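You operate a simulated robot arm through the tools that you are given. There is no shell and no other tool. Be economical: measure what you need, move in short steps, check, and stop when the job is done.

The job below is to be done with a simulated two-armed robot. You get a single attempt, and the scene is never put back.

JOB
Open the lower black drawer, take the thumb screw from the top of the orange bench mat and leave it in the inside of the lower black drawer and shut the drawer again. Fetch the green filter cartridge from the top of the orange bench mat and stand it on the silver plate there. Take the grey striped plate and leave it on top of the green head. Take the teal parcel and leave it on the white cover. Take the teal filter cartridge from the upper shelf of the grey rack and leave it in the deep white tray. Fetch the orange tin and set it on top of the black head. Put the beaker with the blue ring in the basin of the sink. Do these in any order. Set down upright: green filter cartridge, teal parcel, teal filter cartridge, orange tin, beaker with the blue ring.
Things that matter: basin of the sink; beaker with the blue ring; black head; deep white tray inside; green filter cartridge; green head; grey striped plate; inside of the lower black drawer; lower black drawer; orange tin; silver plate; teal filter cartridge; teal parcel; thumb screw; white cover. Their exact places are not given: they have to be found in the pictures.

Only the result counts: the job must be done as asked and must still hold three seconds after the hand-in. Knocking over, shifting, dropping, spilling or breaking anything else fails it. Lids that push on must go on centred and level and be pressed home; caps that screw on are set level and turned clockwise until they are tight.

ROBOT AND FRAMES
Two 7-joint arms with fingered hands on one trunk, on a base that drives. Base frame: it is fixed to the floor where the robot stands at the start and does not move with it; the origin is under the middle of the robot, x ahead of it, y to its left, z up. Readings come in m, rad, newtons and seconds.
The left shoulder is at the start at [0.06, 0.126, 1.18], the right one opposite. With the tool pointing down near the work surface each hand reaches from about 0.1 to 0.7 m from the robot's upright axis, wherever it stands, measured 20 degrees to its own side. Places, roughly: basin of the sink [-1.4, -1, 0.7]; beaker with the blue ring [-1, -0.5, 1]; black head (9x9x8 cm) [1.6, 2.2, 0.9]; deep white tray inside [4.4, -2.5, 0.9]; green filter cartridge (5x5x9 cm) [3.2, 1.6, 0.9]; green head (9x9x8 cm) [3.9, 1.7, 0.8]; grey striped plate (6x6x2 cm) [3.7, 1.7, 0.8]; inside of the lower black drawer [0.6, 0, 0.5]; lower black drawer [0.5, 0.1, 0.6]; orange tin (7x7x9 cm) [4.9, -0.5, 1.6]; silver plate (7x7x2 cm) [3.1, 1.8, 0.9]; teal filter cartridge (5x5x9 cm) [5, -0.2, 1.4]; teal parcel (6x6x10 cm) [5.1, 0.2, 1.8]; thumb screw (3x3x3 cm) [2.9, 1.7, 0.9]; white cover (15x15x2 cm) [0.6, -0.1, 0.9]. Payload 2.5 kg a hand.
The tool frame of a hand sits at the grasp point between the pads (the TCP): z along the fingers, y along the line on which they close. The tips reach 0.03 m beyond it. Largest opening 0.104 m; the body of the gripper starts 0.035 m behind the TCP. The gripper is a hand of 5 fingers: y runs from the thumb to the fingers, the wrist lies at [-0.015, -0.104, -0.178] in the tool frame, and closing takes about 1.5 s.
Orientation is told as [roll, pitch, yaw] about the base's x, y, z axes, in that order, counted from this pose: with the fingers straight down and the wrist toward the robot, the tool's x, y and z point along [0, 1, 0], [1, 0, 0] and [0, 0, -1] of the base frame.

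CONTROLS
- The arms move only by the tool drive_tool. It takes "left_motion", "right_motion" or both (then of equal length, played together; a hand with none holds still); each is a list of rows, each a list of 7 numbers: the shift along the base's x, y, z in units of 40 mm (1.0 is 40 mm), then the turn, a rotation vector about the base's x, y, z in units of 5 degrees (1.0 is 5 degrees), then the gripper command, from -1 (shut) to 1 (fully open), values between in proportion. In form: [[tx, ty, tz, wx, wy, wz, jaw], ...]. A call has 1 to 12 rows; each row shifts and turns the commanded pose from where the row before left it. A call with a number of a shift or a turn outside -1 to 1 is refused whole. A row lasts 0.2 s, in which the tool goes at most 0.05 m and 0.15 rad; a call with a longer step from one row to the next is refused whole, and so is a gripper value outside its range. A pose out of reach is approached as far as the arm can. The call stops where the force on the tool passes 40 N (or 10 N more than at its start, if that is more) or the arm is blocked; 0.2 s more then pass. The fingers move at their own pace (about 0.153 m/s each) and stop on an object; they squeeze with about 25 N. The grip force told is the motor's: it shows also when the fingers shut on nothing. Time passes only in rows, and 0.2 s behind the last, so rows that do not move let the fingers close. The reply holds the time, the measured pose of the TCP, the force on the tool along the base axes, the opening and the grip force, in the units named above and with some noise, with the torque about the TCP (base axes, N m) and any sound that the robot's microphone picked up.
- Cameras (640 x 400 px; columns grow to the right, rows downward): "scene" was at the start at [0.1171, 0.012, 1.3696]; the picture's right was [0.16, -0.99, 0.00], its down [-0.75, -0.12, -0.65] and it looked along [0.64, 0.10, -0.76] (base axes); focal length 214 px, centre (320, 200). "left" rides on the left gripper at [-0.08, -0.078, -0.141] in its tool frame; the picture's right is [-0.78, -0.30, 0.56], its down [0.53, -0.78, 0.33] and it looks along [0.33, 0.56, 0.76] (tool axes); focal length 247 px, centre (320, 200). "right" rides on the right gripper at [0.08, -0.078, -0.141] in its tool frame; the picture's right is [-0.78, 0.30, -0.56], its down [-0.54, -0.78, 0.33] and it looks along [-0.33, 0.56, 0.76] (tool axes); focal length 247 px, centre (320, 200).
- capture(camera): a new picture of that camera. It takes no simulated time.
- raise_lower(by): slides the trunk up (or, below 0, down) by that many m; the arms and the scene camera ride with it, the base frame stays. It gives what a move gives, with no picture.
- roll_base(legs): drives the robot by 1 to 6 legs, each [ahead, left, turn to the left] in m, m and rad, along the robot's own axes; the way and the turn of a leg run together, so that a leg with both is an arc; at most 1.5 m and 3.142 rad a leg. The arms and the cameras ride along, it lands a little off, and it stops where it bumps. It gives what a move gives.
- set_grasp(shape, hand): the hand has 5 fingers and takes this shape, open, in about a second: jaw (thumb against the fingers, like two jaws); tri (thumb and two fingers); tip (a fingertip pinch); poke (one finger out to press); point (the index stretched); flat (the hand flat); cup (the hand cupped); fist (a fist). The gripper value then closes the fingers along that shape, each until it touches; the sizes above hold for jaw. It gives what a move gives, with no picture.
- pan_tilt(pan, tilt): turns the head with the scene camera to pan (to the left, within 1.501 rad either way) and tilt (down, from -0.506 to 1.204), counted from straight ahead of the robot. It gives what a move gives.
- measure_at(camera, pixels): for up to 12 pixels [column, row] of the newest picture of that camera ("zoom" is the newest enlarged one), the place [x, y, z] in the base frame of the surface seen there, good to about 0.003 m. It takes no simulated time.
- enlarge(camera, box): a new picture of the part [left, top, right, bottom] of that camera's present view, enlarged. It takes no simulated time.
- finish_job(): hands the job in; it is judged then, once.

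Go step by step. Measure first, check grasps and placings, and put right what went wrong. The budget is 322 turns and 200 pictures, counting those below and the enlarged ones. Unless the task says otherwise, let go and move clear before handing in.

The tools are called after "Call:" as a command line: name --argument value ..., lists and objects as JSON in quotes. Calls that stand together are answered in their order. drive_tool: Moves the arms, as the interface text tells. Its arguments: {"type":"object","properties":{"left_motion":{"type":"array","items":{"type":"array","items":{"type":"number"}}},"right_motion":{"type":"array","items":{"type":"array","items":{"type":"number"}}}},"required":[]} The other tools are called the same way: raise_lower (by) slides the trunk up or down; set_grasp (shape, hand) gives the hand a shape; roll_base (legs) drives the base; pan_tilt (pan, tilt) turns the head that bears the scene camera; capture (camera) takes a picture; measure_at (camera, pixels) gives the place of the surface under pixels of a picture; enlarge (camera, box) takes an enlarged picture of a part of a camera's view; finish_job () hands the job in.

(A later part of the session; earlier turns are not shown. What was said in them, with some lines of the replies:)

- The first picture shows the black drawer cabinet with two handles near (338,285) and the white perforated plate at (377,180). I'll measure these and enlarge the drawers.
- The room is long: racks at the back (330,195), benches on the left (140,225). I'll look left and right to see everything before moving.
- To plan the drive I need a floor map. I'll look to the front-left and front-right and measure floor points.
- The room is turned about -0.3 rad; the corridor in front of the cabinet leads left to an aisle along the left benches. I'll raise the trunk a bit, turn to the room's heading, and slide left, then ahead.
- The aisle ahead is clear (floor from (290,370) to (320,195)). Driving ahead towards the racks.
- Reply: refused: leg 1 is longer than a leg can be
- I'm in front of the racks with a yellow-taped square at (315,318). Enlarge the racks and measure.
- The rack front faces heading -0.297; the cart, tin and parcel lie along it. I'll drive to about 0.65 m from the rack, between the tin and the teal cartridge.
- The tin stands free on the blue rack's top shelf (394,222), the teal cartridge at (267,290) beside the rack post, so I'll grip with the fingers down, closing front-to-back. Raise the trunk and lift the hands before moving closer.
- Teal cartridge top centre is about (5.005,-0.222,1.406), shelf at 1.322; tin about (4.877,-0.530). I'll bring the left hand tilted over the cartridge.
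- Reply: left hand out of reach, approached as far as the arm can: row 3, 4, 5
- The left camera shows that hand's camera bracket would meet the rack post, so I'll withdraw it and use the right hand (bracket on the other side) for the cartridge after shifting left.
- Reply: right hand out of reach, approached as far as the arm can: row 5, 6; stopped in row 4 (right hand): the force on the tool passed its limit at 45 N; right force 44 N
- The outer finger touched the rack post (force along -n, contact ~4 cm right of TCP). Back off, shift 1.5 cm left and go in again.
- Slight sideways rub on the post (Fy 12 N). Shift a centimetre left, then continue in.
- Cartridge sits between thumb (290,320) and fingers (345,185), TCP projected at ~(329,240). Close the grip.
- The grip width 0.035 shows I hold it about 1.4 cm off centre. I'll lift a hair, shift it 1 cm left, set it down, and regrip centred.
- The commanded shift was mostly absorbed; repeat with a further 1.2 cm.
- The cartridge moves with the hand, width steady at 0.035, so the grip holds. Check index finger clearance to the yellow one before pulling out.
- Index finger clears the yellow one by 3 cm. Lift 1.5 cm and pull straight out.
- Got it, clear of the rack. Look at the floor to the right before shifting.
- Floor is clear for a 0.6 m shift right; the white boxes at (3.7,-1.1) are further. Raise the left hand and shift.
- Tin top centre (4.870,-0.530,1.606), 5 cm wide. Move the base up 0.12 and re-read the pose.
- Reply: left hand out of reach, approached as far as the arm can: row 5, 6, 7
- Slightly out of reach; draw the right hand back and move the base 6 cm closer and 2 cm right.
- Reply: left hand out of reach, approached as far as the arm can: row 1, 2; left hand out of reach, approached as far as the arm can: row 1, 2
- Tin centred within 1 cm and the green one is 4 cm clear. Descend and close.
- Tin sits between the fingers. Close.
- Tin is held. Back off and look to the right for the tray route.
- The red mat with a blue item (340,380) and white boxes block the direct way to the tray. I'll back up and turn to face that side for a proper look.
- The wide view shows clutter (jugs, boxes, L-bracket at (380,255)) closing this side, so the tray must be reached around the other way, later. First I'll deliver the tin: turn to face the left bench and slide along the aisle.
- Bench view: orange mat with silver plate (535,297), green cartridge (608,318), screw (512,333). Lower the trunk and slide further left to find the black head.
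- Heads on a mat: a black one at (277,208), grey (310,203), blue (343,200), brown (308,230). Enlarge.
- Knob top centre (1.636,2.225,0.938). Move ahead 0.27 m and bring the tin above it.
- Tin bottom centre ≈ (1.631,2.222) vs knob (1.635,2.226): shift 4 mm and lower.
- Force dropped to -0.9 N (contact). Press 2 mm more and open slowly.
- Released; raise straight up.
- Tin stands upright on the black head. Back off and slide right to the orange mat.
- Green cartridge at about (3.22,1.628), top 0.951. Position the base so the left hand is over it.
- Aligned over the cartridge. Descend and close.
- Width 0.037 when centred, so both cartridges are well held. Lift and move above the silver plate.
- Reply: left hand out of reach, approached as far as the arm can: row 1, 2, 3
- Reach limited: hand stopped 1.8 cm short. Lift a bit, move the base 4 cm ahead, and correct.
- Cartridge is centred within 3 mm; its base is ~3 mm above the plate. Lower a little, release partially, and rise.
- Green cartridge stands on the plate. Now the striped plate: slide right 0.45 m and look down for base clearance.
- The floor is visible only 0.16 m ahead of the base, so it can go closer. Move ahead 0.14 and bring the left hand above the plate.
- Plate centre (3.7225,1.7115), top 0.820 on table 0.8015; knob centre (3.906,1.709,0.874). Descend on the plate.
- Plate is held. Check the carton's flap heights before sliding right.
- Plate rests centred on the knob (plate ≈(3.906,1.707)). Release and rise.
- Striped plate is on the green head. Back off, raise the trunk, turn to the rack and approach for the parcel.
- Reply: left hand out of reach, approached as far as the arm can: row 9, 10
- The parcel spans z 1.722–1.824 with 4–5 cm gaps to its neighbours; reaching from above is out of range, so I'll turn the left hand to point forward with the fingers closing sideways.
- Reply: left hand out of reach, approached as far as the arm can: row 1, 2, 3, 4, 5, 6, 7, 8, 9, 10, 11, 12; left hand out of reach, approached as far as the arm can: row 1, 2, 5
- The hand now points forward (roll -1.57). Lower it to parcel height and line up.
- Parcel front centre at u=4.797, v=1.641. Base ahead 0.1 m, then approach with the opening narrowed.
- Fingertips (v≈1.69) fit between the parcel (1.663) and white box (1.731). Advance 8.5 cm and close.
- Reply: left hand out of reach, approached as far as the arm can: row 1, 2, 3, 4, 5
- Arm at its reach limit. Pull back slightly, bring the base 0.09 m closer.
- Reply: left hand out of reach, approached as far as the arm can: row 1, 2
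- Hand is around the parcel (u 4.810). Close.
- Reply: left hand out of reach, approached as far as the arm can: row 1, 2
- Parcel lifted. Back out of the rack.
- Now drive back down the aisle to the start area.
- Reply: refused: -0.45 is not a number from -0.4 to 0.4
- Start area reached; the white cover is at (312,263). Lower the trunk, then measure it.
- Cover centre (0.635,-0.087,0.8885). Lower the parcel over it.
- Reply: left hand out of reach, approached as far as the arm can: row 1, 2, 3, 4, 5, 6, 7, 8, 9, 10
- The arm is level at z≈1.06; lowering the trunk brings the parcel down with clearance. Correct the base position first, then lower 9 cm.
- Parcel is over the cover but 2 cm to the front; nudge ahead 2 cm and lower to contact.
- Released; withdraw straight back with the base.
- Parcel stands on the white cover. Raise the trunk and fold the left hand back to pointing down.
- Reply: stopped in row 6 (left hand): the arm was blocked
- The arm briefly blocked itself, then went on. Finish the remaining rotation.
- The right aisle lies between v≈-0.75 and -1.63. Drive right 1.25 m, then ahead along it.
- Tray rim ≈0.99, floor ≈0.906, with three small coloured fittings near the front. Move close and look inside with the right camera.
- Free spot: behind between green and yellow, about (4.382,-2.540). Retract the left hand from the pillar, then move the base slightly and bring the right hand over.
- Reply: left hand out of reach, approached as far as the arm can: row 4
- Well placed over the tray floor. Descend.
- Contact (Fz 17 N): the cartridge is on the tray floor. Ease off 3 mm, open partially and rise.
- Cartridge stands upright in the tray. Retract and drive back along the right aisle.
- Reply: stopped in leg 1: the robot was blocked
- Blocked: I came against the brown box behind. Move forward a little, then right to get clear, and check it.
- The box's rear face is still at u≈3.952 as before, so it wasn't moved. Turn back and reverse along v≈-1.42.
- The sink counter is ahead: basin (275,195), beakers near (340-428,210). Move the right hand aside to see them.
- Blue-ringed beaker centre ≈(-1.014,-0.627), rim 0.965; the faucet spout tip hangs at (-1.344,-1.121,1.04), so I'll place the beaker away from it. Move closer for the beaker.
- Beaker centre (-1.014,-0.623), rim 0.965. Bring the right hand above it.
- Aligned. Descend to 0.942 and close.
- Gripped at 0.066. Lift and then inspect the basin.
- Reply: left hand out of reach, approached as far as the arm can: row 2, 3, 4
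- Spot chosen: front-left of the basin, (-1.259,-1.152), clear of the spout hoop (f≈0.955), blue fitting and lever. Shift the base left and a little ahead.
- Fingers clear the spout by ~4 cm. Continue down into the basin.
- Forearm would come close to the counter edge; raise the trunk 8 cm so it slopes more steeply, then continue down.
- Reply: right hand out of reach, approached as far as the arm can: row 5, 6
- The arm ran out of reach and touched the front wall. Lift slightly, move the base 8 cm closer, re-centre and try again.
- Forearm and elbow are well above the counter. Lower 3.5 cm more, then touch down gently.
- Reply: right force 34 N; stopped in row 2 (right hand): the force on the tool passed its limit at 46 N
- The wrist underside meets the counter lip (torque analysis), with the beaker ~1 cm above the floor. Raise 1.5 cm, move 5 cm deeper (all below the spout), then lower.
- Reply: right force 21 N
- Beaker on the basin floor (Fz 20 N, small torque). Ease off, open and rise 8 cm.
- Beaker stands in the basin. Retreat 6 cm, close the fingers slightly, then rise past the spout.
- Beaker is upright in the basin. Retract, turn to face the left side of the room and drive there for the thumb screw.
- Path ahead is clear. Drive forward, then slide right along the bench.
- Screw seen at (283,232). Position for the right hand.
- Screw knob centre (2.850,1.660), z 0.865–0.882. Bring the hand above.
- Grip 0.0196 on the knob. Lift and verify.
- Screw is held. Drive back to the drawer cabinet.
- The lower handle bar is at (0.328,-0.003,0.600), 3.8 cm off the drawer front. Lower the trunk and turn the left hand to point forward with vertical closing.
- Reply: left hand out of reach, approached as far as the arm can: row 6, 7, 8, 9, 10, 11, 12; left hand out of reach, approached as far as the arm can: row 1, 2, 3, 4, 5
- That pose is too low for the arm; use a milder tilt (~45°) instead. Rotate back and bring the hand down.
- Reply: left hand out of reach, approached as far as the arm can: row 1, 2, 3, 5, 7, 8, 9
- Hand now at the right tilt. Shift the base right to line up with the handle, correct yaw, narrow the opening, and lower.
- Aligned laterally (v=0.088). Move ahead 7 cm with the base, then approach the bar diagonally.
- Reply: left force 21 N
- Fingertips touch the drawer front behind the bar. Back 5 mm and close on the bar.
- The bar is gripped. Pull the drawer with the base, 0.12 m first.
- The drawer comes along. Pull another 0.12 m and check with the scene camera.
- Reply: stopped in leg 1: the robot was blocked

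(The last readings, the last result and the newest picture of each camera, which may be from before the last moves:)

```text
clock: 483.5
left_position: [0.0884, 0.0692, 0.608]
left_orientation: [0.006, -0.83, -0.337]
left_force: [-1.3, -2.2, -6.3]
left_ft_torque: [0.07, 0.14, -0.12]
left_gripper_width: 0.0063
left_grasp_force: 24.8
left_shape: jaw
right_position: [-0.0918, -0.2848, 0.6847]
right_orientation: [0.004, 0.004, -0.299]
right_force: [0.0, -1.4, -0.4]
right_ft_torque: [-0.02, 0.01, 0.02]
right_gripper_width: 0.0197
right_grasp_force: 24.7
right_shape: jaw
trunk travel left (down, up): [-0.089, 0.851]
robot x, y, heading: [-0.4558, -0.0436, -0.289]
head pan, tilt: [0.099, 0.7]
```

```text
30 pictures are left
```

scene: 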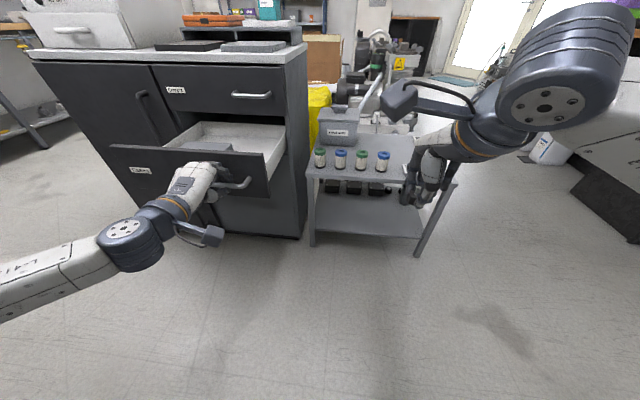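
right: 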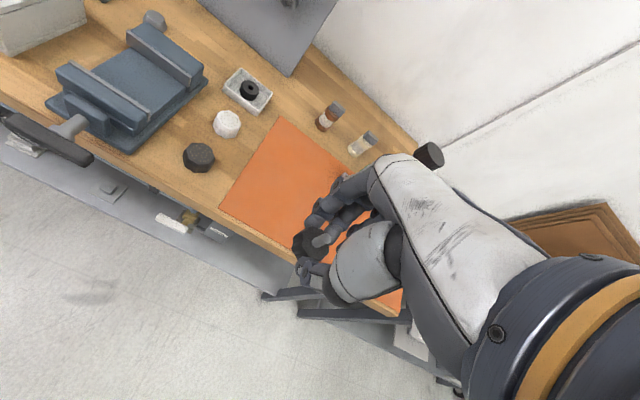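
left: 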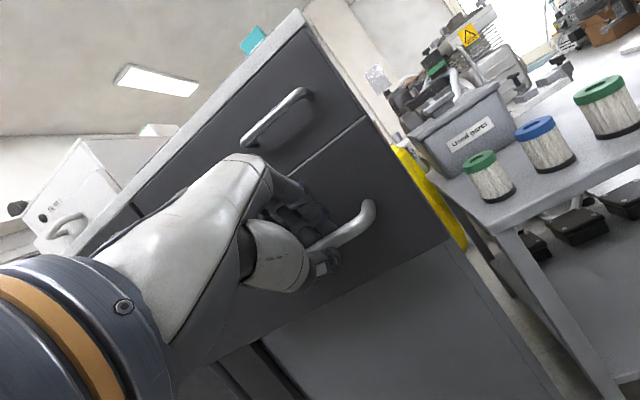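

The drawer is open ~0.23 m. Enlarge to see inside, then release the handle.

Call:
enlarge --camera "scene" --box '[100, 90, 310, 220]'

Call:
measure_at --camera "zoom" --pixels '[[320, 180], [400, 140], [470, 150], [330, 120], [40, 175], [500, 260], [545, 150], [430, 180], [470, 190], [350, 165], [300, 190], [250, 120]]'

Call:
drive_tool --left_motion '[[0, 0, 0, 0, 0, 0, 0], [0, 0, 0, 0, 0, 0, 0.3], [0, 0, 0, 0, 0, 0, 0.4], [-0.26, 0.08, 0.26, 0, 0, 0, 0.4], [-0.26, 0.08, 0.26, 0, 0, 0, 0.4], [-0.26, 0.08, 0.26, 0, 0, 0, 0.4], [-0.26, 0.08, 0.26, 0, 0, 0, 0.4], [-0.26, 0.08, 0.26, 0, 0, 0, 0.4], [-0.26, 0.08, 0.26, 0, 0, 0, 0.4], [0, 0, 0.5, 0, 0, 0, 0.4], [0, 0, 0.5, 0, 0, 0, 0.4]]'

```text
3.05 times, centred on (205, 155) of scene
```

zoom: 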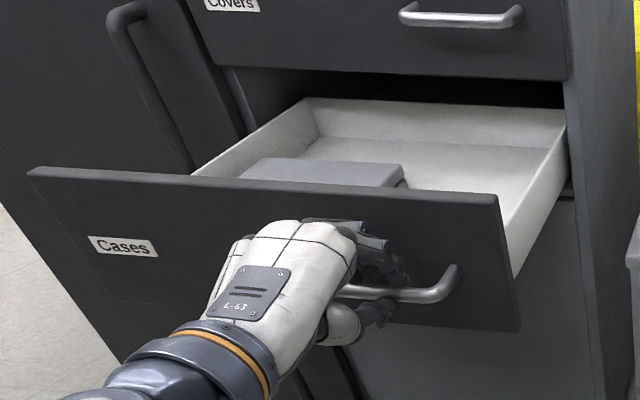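

```text
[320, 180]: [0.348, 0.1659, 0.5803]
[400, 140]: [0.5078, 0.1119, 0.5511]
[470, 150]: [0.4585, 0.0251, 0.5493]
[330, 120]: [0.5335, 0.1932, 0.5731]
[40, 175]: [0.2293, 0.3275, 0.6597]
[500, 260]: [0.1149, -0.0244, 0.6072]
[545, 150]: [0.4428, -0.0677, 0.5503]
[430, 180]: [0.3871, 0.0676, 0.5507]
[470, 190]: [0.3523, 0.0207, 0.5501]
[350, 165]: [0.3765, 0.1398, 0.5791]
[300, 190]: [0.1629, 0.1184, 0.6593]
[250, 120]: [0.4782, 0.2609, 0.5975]
```

```text
clock: 485.9
left_position: [0.0339, 0.09, 0.7108]
left_orientation: [0.009, -0.831, -0.34]
left_force: [-0.4, 0.8, -0.2]
left_ft_torque: [0.0, 0.02, 0.0]
left_gripper_width: 0.0723
left_grasp_force: 0.0
left_shape: jaw
left hand out of reach, approached as far as the arm can: row 9
right_position: [-0.0926, -0.2851, 0.6844]
right_orientation: [0.006, 0.004, -0.299]
right_force: [-0.2, 0.2, -0.2]
right_ft_torque: [0.01, 0.03, -0.02]
right_gripper_width: 0.0194
right_grasp_force: 24.8
right_shape: jaw
trunk travel left (down, up): [-0.089, 0.851]
robot x, y, heading: [-0.4585, -0.0424, -0.291]
head pan, tilt: [0.099, 0.7]
```

Drawer floor is z 0.55 with a grey case in the left part; free spot ≈(0.249,0.044). Raise the trunk and shift the base left and ahead.

Call:
raise_lower --by 0.22

Call:
roll_base --legs '[[0.1, 0.0, 0], [0, 0.36, 0]]'

Call:
capture --camera "right"

Call:
capture --camera "scene"

```text
clock: 488.2
left_position: [0.0312, 0.0894, 0.9333]
left_orientation: [0.007, -0.837, -0.338]
left_force: [0.2, 0.9, -0.1]
left_ft_torque: [-0.01, 0.01, -0.01]
left_gripper_width: 0.0726
left_grasp_force: 0.1
left_shape: jaw
right_position: [-0.095, -0.2851, 0.9064]
right_orientation: [0.005, -0.002, -0.299]
right_force: [0.8, -0.1, -0.1]
right_ft_torque: [-0.04, 0.02, 0.0]
right_gripper_width: 0.0191
right_grasp_force: 24.9
right_shape: jaw
trunk travel left (down, up): [-0.309, 0.631]
robot x, y, heading: [-0.4571, -0.0443, -0.29]
head pan, tilt: [0.099, 0.7]
```

```text
clock: 491.3
left_position: [0.2311, 0.4082, 0.9329]
left_orientation: [0.009, -0.838, -0.334]
left_force: [-0.3, 0.5, 0.9]
left_ft_torque: [0.02, -0.01, 0.01]
left_gripper_width: 0.0727
left_grasp_force: 0.0
left_shape: jaw
right_position: [0.1071, 0.0332, 0.9072]
right_orientation: [0.005, -0.001, -0.294]
right_force: [-1.1, 0.6, 0.1]
right_ft_torque: [-0.02, 0.0, 0.01]
right_gripper_width: 0.0191
right_grasp_force: 25.1
right_shape: jaw
trunk travel left (down, up): [-0.309, 0.631]
robot x, y, heading: [-0.2627, 0.2763, -0.287]
head pan, tilt: [0.099, 0.7]
```

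```text
28 pictures are left
```

right: 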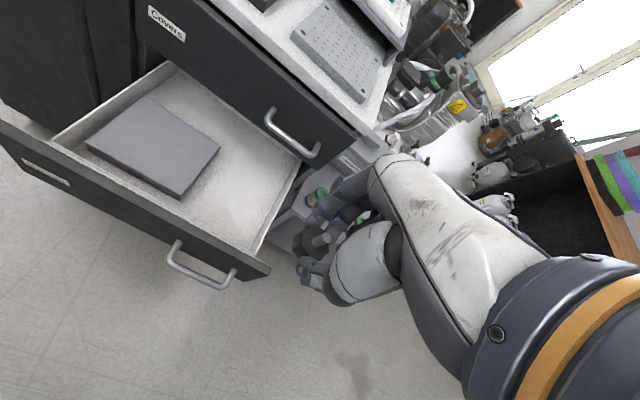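

```text
27 pictures are left
```

scene: 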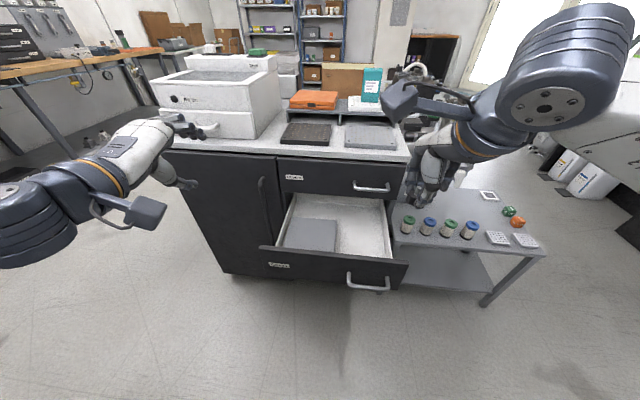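

Good view of the drawer. Measure the free floor beside the grey case in the right camera.

Call:
measure_at --camera "right" --pixels '[[230, 200], [240, 170], [220, 225], [215, 145], [180, 195], [293, 165], [262, 235], [255, 190], [260, 265], [290, 130], [310, 155], [210, 190]]'

```text
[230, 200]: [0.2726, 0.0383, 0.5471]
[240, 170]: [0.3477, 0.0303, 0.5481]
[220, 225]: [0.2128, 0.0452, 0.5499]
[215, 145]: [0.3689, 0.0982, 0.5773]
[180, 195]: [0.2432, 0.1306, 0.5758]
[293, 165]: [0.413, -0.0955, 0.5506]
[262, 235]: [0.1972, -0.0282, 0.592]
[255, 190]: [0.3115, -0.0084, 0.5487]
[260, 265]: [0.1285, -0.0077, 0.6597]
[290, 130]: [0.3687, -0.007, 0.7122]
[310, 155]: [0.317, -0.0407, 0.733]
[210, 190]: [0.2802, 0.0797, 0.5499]
```

Call:
drive_tool --right_motion '[[0.9, 0.08, 0, 0, 0, 0, -1], [0.9, 0.08, 0, 0, 0, 0, -1], [0.9, 0.08, 0, 0, 0, 0, -1], [0.87, 0.06, 0, 0, 0, 0, -1], [0, 0, -0.9, 0, 0, 0, -1], [0, 0, -0.9, 0, 0, 0, -1], [0, 0, -0.9, 0, 0, 0, -1], [0, 0, -0.9, 0, 0, 0, -1], [0, 0, -0.9, 0, 0, 0, -1], [0, 0, 0, 0, 0, 0, -1]]'

Call:
capture --camera "right"

```text
clock: 493.5
left_position: [0.2318, 0.4085, 0.9329]
left_orientation: [0.009, -0.835, -0.335]
left_force: [-0.1, -1.0, -0.6]
left_ft_torque: [-0.02, -0.01, -0.03]
left_gripper_width: 0.0725
left_grasp_force: 0.0
left_shape: jaw
right_position: [0.2492, 0.044, 0.7267]
right_orientation: [0.006, -0.002, -0.295]
right_force: [0.0, 1.2, -0.7]
right_ft_torque: [0.0, -0.03, -0.03]
right_gripper_width: 0.0194
right_grasp_force: 25.1
right_shape: jaw
trunk travel left (down, up): [-0.309, 0.631]
robot x, y, heading: [-0.2593, 0.2716, -0.289]
head pan, tilt: [0.099, 0.7]
```

```text
26 pictures are left
```

right: 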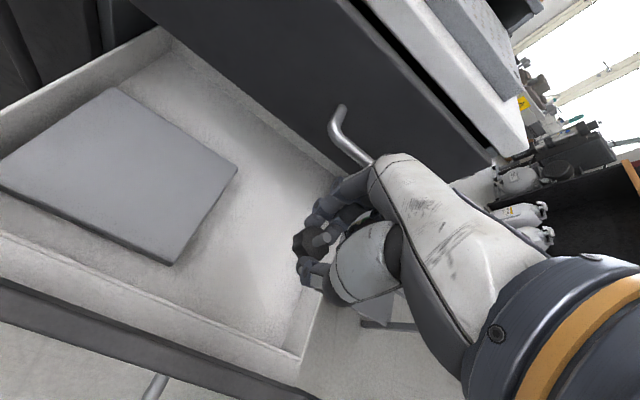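

Call:
drive_tool --right_motion '[[0, 0, -0.7, 0, 0, 0, -1], [0, 0, -0.7, 0, 0, 0, -1], [0, 0, -0.7, 0, 0, 0, -1], [0, 0, -0.7, 0, 0, 0, -1], [0, 0, -0.45, 0, 0, 0, -1], [0, 0, -0.15, 0, 0, 0, -1], [0, 0, 0, 0, 0, 0, -1]]'

Call:
capture --camera "right"

```text
clock: 495.1
left_position: [0.2305, 0.4074, 0.9331]
left_orientation: [0.009, -0.837, -0.336]
left_force: [0.3, 0.4, -0.6]
left_ft_torque: [-0.01, -0.03, 0.01]
left_gripper_width: 0.0723
left_grasp_force: 0.0
left_shape: jaw
right_position: [0.2505, 0.0445, 0.5894]
right_orientation: [0.006, -0.002, -0.294]
right_force: [0.1, -0.4, 0.1]
right_ft_torque: [0.0, 0.01, 0.0]
right_gripper_width: 0.0196
right_grasp_force: 24.3
right_shape: jaw
trunk travel left (down, up): [-0.309, 0.631]
robot x, y, heading: [-0.2564, 0.2702, -0.292]
head pan, tilt: [0.099, 0.7]
```

```text
25 pictures are left
```

right: 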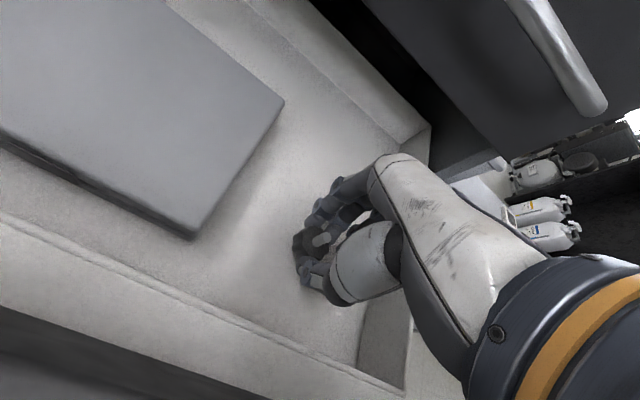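

Screw is ~4 mm above the drawer floor. Lower 3 mm, open, and rise straight up.

Call:
drive_tool --right_motion '[[0, 0, -0.08, 0, 0, 0, -1], [0, 0, 0, 0, 0, 0, -0.4], [0, 0, 0, 0, 0, 0, 0], [0, 0, 0, 0, 0, 0, 0.3], [0, 0, 0, 0, 0, 0, 0.3], [0, 0, 0.4, 0, 0, 0, 0.3], [0, 0, 0.8, 0, 0, 0, 0.3], [0, 0, 0.9, 0, 0, 0, 0.3], [0, 0, 0.9, 0, 0, 0, 0.3], [0, 0, 0.9, 0, 0, 0, 0.3], [0, 0, 0.9, 0, 0, 0, 0.3]]'

Call:
capture --camera "right"

```text
clock: 497.5
left_position: [0.2315, 0.4078, 0.934]
left_orientation: [0.008, -0.836, -0.334]
left_force: [-0.7, 0.2, -0.4]
left_ft_torque: [0.01, 0.01, 0.01]
left_gripper_width: 0.0726
left_grasp_force: 0.2
left_shape: jaw
right_position: [0.2488, 0.0457, 0.7799]
right_orientation: [0.006, -0.003, -0.295]
right_force: [-0.2, 0.1, 0.6]
right_ft_torque: [0.01, 0.01, -0.02]
right_gripper_width: 0.067
right_grasp_force: 0.0
right_shape: jaw
trunk travel left (down, up): [-0.309, 0.631]
robot x, y, heading: [-0.2576, 0.2735, -0.288]
head pan, tilt: [0.099, 0.7]
```

```text
24 pictures are left
```

right: 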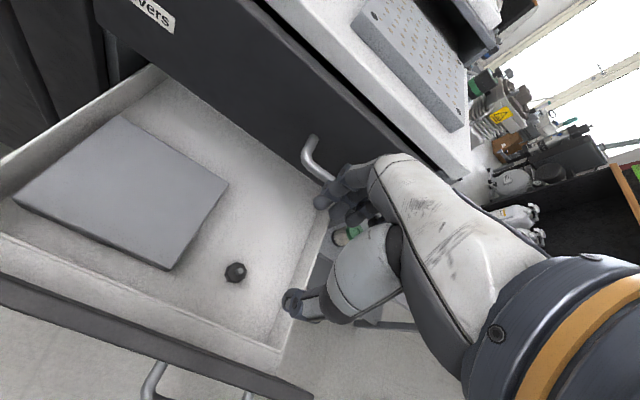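

The screw lies in the drawer at (236,272). Raise, retract in front of the panel, and lower the closed hand to push.

Call:
drive_tool --right_motion '[[0, 0, 0.9, 0, 0, 0, 0.3], [0, 0, 0.9, 0, 0, 0, 0], [-0.7, 0.625, 0.3, 0, 0, 0, -1], [-0.7, 0.625, 0.3, 0, 0, 0, -1], [-0.7, 0.625, 0, 0, 0, 0, -1], [-0.7, 0.625, 0, 0, 0, 0, -1], [-0.7, 0.625, 0, 0, 0, 0, -1], [-0.7, 0.625, 0, 0, 0, 0, -1], [0, 0, 0, 0, 0, 0, -1]]'

Call:
drive_tool --right_motion '[[0, 0, -0.9, 0, 0, 0, -1], [0, 0, -0.9, 0, 0, 0, -1], [0, 0, -0.9, 0, 0, 0, -1], [0, 0, -0.9, 0, 0, 0, -1], [0, 0, -0.9, 0, 0, 0, -1], [0, 0, -0.9, 0, 0, 0, -1], [0, 0, -0.9, 0, 0, 0, -1], [0, 0, 0, 0, 0, 0, -1]]'

Call:
capture --camera "scene"

```text
clock: 499.5
left_position: [0.2306, 0.4079, 0.9318]
left_orientation: [0.008, -0.837, -0.337]
left_force: [-0.5, 0.1, -0.4]
left_ft_torque: [-0.04, -0.01, 0.03]
left_gripper_width: 0.0726
left_grasp_force: 0.1
left_shape: jaw
right_position: [0.082, 0.1966, 0.877]
right_orientation: [0.006, -0.001, -0.295]
right_force: [-0.1, 0.2, -0.3]
right_ft_torque: [0.01, -0.02, 0.04]
right_gripper_width: 0.0002
right_grasp_force: 25.1
right_shape: jaw
trunk travel left (down, up): [-0.309, 0.631]
robot x, y, heading: [-0.2597, 0.2693, -0.288]
head pan, tilt: [0.099, 0.7]
```

```text
clock: 501.3
left_position: [0.2313, 0.4082, 0.9322]
left_orientation: [0.009, -0.837, -0.336]
left_force: [-0.3, 0.3, 0.4]
left_ft_torque: [0.0, -0.01, 0.01]
left_gripper_width: 0.0723
left_grasp_force: 0.1
left_shape: jaw
right_position: [0.0821, 0.1956, 0.6234]
right_orientation: [0.005, -0.002, -0.294]
right_force: [0.3, -0.3, 0.8]
right_ft_torque: [-0.02, 0.0, 0.01]
right_gripper_width: 0.0
right_grasp_force: 25.0
right_shape: jaw
trunk travel left (down, up): [-0.309, 0.631]
robot x, y, heading: [-0.2587, 0.2756, -0.291]
head pan, tilt: [0.099, 0.7]
```

```text
23 pictures are left
```

scene: 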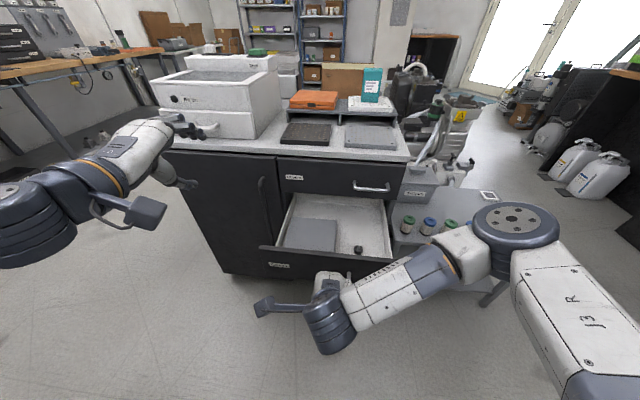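

Push the drawer closed with the arm (keeps the base and left hand still).

Call:
drive_tool --right_motion '[[0.48, -0.146, 0, 0, 0, 0, -1], [0.48, -0.146, 0, 0, 0, 0, -1], [0.48, -0.146, 0, 0, 0, 0, -1], [0.48, -0.146, 0, 0, 0, 0, -1], [0.48, -0.146, 0, 0, 0, 0, -1], [0.48, -0.146, 0, 0, 0, 0, -1], [0.48, -0.146, 0, 0, 0, 0, -1]]'

Call:
capture --camera "scene"

```text
clock: 502.9
left_position: [0.2317, 0.4082, 0.9334]
left_orientation: [0.009, -0.836, -0.336]
left_force: [-0.4, -0.2, 0.4]
left_ft_torque: [0.01, 0.02, -0.02]
left_gripper_width: 0.0726
left_grasp_force: 0.0
left_shape: jaw
right_position: [0.2152, 0.1552, 0.6235]
right_orientation: [0.006, -0.001, -0.296]
right_force: [-0.1, 0.0, -1.0]
right_ft_torque: [0.01, -0.02, 0.01]
right_gripper_width: 0.0001
right_grasp_force: 24.3
right_shape: jaw
trunk travel left (down, up): [-0.309, 0.631]
robot x, y, heading: [-0.2607, 0.2709, -0.288]
head pan, tilt: [0.099, 0.7]
```

```text
22 pictures are left
```

scene: 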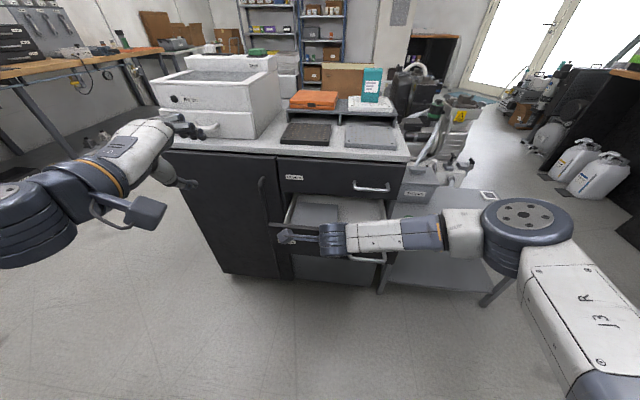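

The drawer is moving in. Check the elbow's clearance over the small bench before pushing on.

Call:
measure_at --camera "scene" --pixels '[[525, 215], [500, 260], [465, 235], [420, 235], [370, 240], [425, 210], [285, 228], [300, 240]]'

Call:
capture --camera "right"

```text
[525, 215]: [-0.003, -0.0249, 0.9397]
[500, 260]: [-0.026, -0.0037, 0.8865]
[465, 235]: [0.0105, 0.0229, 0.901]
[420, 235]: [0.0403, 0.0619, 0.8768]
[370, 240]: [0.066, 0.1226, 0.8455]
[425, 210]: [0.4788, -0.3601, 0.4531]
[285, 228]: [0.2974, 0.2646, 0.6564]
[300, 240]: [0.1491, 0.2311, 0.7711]
```

```text
21 pictures are left
```

right: 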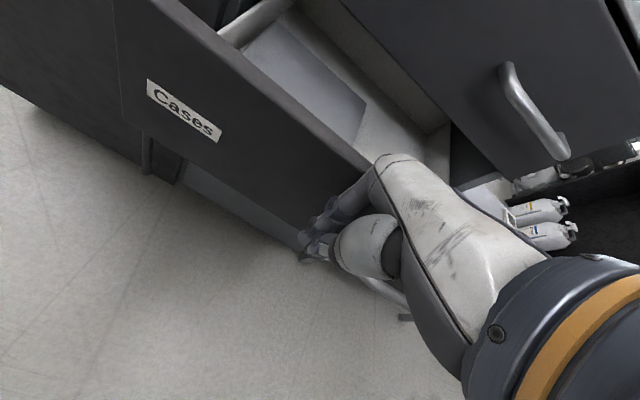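

Fine. Back off 3 cm, tilt the fingertips forward 25° so they lead, and push fully closed.

Call:
drive_tool --right_motion '[[-0.72, 0.22, 0, 0, 0, 0, -1], [0, 0, 0, -0.29, -0.956, 0, -1], [0, 0, 0, -0.29, -0.956, 0, -1], [0, 0, 0, -0.29, -0.956, 0, -1], [0, 0, 0, -0.29, -0.956, 0, -1], [0, 0, 0, -0.29, -0.956, 0, -1], [0.48, -0.146, 0, 0, 0, 0, -1], [0.48, -0.146, 0, 0, 0, 0, -1], [0.48, -0.146, 0, 0, 0, 0, -1], [0.48, -0.146, 0, 0, 0, 0, -1], [0.48, -0.146, 0, 0, 0, 0, -1]]'

Call:
drive_tool --right_motion '[[0.36, -0.11, 0, 0, 0, 0, -1], [0.36, -0.11, 0, 0, 0, 0, -1], [0.36, -0.11, 0, 0, 0, 0, -1], [0.36, -0.11, 0, 0, 0, 0, -1], [0.24, -0.07, 0, 0, 0, 0, -1], [0.24, -0.07, 0, 0, 0, 0, -1]]'

Call:
capture --camera "right"

```text
clock: 505.3
left_position: [0.2303, 0.4087, 0.9332]
left_orientation: [0.01, -0.836, -0.335]
left_force: [-0.1, 0.5, 0.0]
left_ft_torque: [-0.01, -0.01, 0.0]
left_gripper_width: 0.0727
left_grasp_force: 0.1
left_shape: jaw
right_position: [0.2841, 0.1335, 0.6252]
right_orientation: [0.004, -0.439, -0.296]
right_force: [0.4, 0.7, 0.1]
right_ft_torque: [-0.02, -0.02, 0.01]
right_gripper_width: 0.0
right_grasp_force: 25.2
right_shape: jaw
trunk travel left (down, up): [-0.309, 0.631]
robot x, y, heading: [-0.2546, 0.272, -0.289]
head pan, tilt: [0.099, 0.7]
```

```text
clock: 506.7
left_position: [0.2316, 0.4083, 0.9336]
left_orientation: [0.008, -0.836, -0.334]
left_force: [0.3, -0.8, 0.0]
left_ft_torque: [0.03, -0.01, 0.0]
left_gripper_width: 0.0724
left_grasp_force: 0.0
left_shape: jaw
right_position: [0.3626, 0.1121, 0.6246]
right_orientation: [0.005, -0.439, -0.293]
right_force: [-0.2, 0.4, 0.1]
right_ft_torque: [-0.01, 0.0, 0.0]
right_gripper_width: 0.0002
right_grasp_force: 25.0
right_shape: jaw
trunk travel left (down, up): [-0.309, 0.631]
robot x, y, heading: [-0.2581, 0.271, -0.288]
head pan, tilt: [0.099, 0.7]
```

```text
20 pictures are left
```

right: 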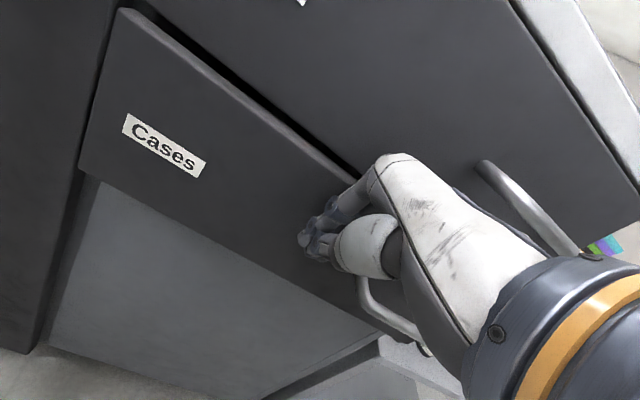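

Nearly shut, a small gap remains. Push on in small steps until the force rises.

Call:
drive_tool --right_motion '[[0.2, -0.06, 0, 0, 0, 0, -1], [0.2, -0.06, 0, 0, 0, 0, -1], [0.2, -0.06, 0, 0, 0, 0, -1], [0.2, -0.06, 0, 0, 0, 0, -1], [0.2, -0.06, 0, 0, 0, 0, -1], [0.2, -0.06, 0, 0, 0, 0, -1], [0, 0, 0, 0, 0, 0, -1]]'

Call:
capture --camera "right"

```text
clock: 507.6
left_position: [0.2292, 0.4062, 0.9337]
left_orientation: [0.01, -0.838, -0.335]
left_force: [-0.2, -0.4, -0.1]
left_ft_torque: [0.01, -0.01, 0.02]
left_gripper_width: 0.0724
left_grasp_force: 0.0
left_shape: jaw
right_position: [0.3811, 0.1095, 0.6218]
right_orientation: [0.009, -0.429, -0.291]
right_force: [-23.6, 3.9, 5.9]
right_ft_torque: [-0.21, -0.58, -0.41]
right_gripper_width: 0.0002
right_grasp_force: 24.7
right_shape: jaw
trunk travel left (down, up): [-0.309, 0.631]
robot x, y, heading: [-0.2576, 0.2741, -0.292]
head pan, tilt: [0.099, 0.7]
stopped in row 4 (right hand): the force on the tool passed its limit at 50 N (the readings are from after the stop); the commanded pose is now the measured one
```

```text
19 pictures are left
```

right: 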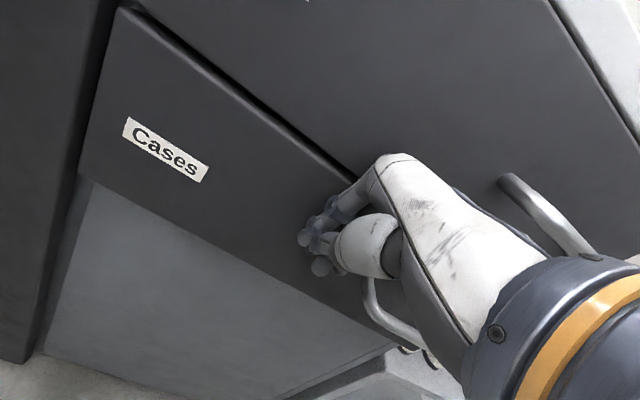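

Call:
measure_at --camera "right" --pixels '[[200, 215], [250, 230], [290, 190], [300, 70], [260, 60], [400, 100], [160, 50], [110, 150], [60, 100]]'

```text
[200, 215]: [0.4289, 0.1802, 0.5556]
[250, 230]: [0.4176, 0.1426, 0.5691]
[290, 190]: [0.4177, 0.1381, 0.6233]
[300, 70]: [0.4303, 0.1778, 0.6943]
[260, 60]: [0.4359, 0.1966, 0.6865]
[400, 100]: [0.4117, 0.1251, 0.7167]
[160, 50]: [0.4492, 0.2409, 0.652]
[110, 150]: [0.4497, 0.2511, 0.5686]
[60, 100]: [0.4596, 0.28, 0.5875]
```

Lower panel u≈0.358 equals the upper panel u≈0.358: the drawer is shut. Retract the hand and check.

Call:
drive_tool --right_motion '[[-0.6, 0.18, 0, 0, 0, 0, -1], [-0.8, 0.24, 0, 0, 0, 0, -1], [-0.8, 0.24, 0, 0, 0, 0, -1], [-0.8, 0.24, 0, 0, 0, 0, -1], [-0.8, 0.24, 0.3, 0.29, 0.956, 0, -1], [0, 0, 0.8, 0.29, 0.956, 0, -1], [0, 0, 0.8, 0.29, 0.956, 0, -1], [0, 0, 0.8, 0.29, 0.956, 0, 0]]'

Call:
capture --camera "scene"

```text
clock: 509.4
left_position: [0.2316, 0.4081, 0.933]
left_orientation: [0.009, -0.836, -0.335]
left_force: [0.2, 0.3, -0.8]
left_ft_torque: [0.02, -0.02, 0.03]
left_gripper_width: 0.0726
left_grasp_force: 0.1
left_shape: jaw
right_position: [0.2321, 0.1515, 0.7308]
right_orientation: [0.007, -0.082, -0.292]
right_force: [0.0, 0.1, 0.7]
right_ft_torque: [0.02, -0.03, 0.02]
right_gripper_width: 0.0506
right_grasp_force: 0.2
right_shape: jaw
trunk travel left (down, up): [-0.309, 0.631]
robot x, y, heading: [-0.2613, 0.2752, -0.292]
head pan, tilt: [0.099, 0.7]
```

```text
18 pictures are left
```

scene: 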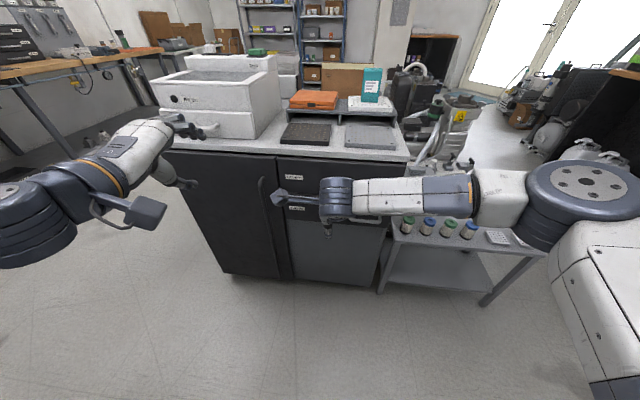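

Drawer looks shut and the parcel still stands. Raise clear and take one last close look.

Call:
raise_lower --by 0.2

Call:
roll_base --legs '[[-0.06, 0, 0]]'

Call:
capture --camera "scene"

Call:
enlarge --camera "scene" --box '[230, 110, 430, 280]'

```text
clock: 511.5
left_position: [0.2303, 0.4078, 1.1338]
left_orientation: [0.009, -0.835, -0.336]
left_force: [-0.5, 0.6, -0.2]
left_ft_torque: [-0.01, 0.0, 0.02]
left_gripper_width: 0.0726
left_grasp_force: 0.1
left_shape: jaw
right_position: [0.2315, 0.1512, 0.9305]
right_orientation: [0.007, -0.083, -0.293]
right_force: [0.3, 0.5, -0.6]
right_ft_torque: [0.04, -0.01, 0.01]
right_gripper_width: 0.0516
right_grasp_force: 0.1
right_shape: jaw
trunk travel left (down, up): [-0.509, 0.431]
robot x, y, heading: [-0.2627, 0.2719, -0.289]
head pan, tilt: [0.099, 0.7]
```

```text
clock: 512.5
left_position: [0.174, 0.4257, 1.1333]
left_orientation: [0.009, -0.836, -0.333]
left_force: [-0.6, -0.1, 0.0]
left_ft_torque: [0.01, -0.02, 0.02]
left_gripper_width: 0.0725
left_grasp_force: 0.0
left_shape: jaw
right_position: [0.1736, 0.1671, 0.9299]
right_orientation: [0.007, -0.083, -0.295]
right_force: [0.6, -0.6, -0.5]
right_ft_torque: [0.02, -0.02, 0.01]
right_gripper_width: 0.0519
right_grasp_force: 0.0
right_shape: jaw
trunk travel left (down, up): [-0.509, 0.431]
robot x, y, heading: [-0.3163, 0.2923, -0.287]
head pan, tilt: [0.099, 0.7]
```

```text
17 pictures are left
```

scene: 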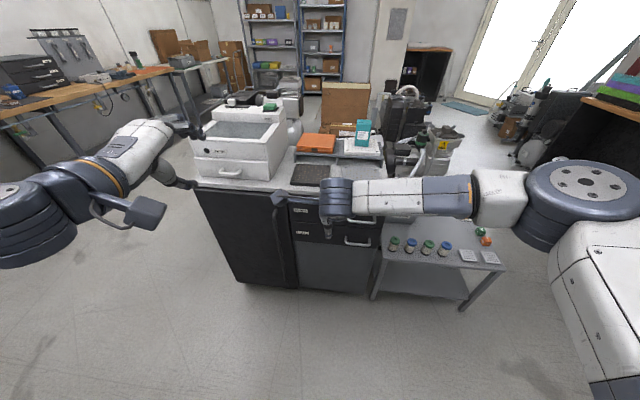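

```text
2.35 times, centred on (330, 195) of scene
```

zoom: 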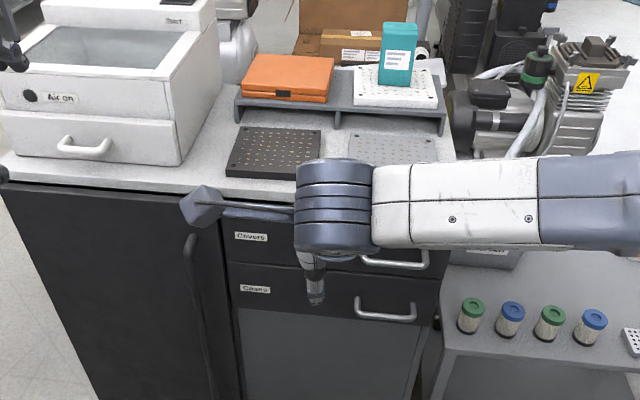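

The drawer is shut with the screw inside, the parcel stands upright on the white cover, and both hands are clear. All seven placements were checked as they were made, so I'm handing in.

Call:
finish_job

```text
The job is handed in.
```

I finished all seven placements and handed the job in. I checked each one by picture or reading as I made it, but no verdict came back.

- **Thumb screw:** it lies in the lower black drawer, and the drawer is shut flush with the one above.
- **Green filter cartridge:** it stands on the silver plate.
- **Grey striped plate:** it rests on top of the green head.
- **Teal parcel:** it stands on the white cover.
- **Teal filter cartridge:** it stands in the deep white tray.
- **Orange tin:** it stands on top of the black head.
- **Beaker with the blue ring:** it stands in the basin of the sink.

Four contacts along the way could matter:
- **Brown box near the tray:** the base touched it while reversing. Measured afterwards, the box had not moved to within about 5 mm.
- **Grey rack post:** the right hand pressed the post at about 45 N, then brushed it again while reaching for the teal cartridge. I saw no shift but did not measure the rack.
- **Sink:** the right hand and wrist pressed the front wall and counter lip while lowering the beaker, up to 46 N.
- **While opening the drawer:** the base stopped as blocked. I think the drawer had reached its end stop, but I did not look behind the robot to confirm it.
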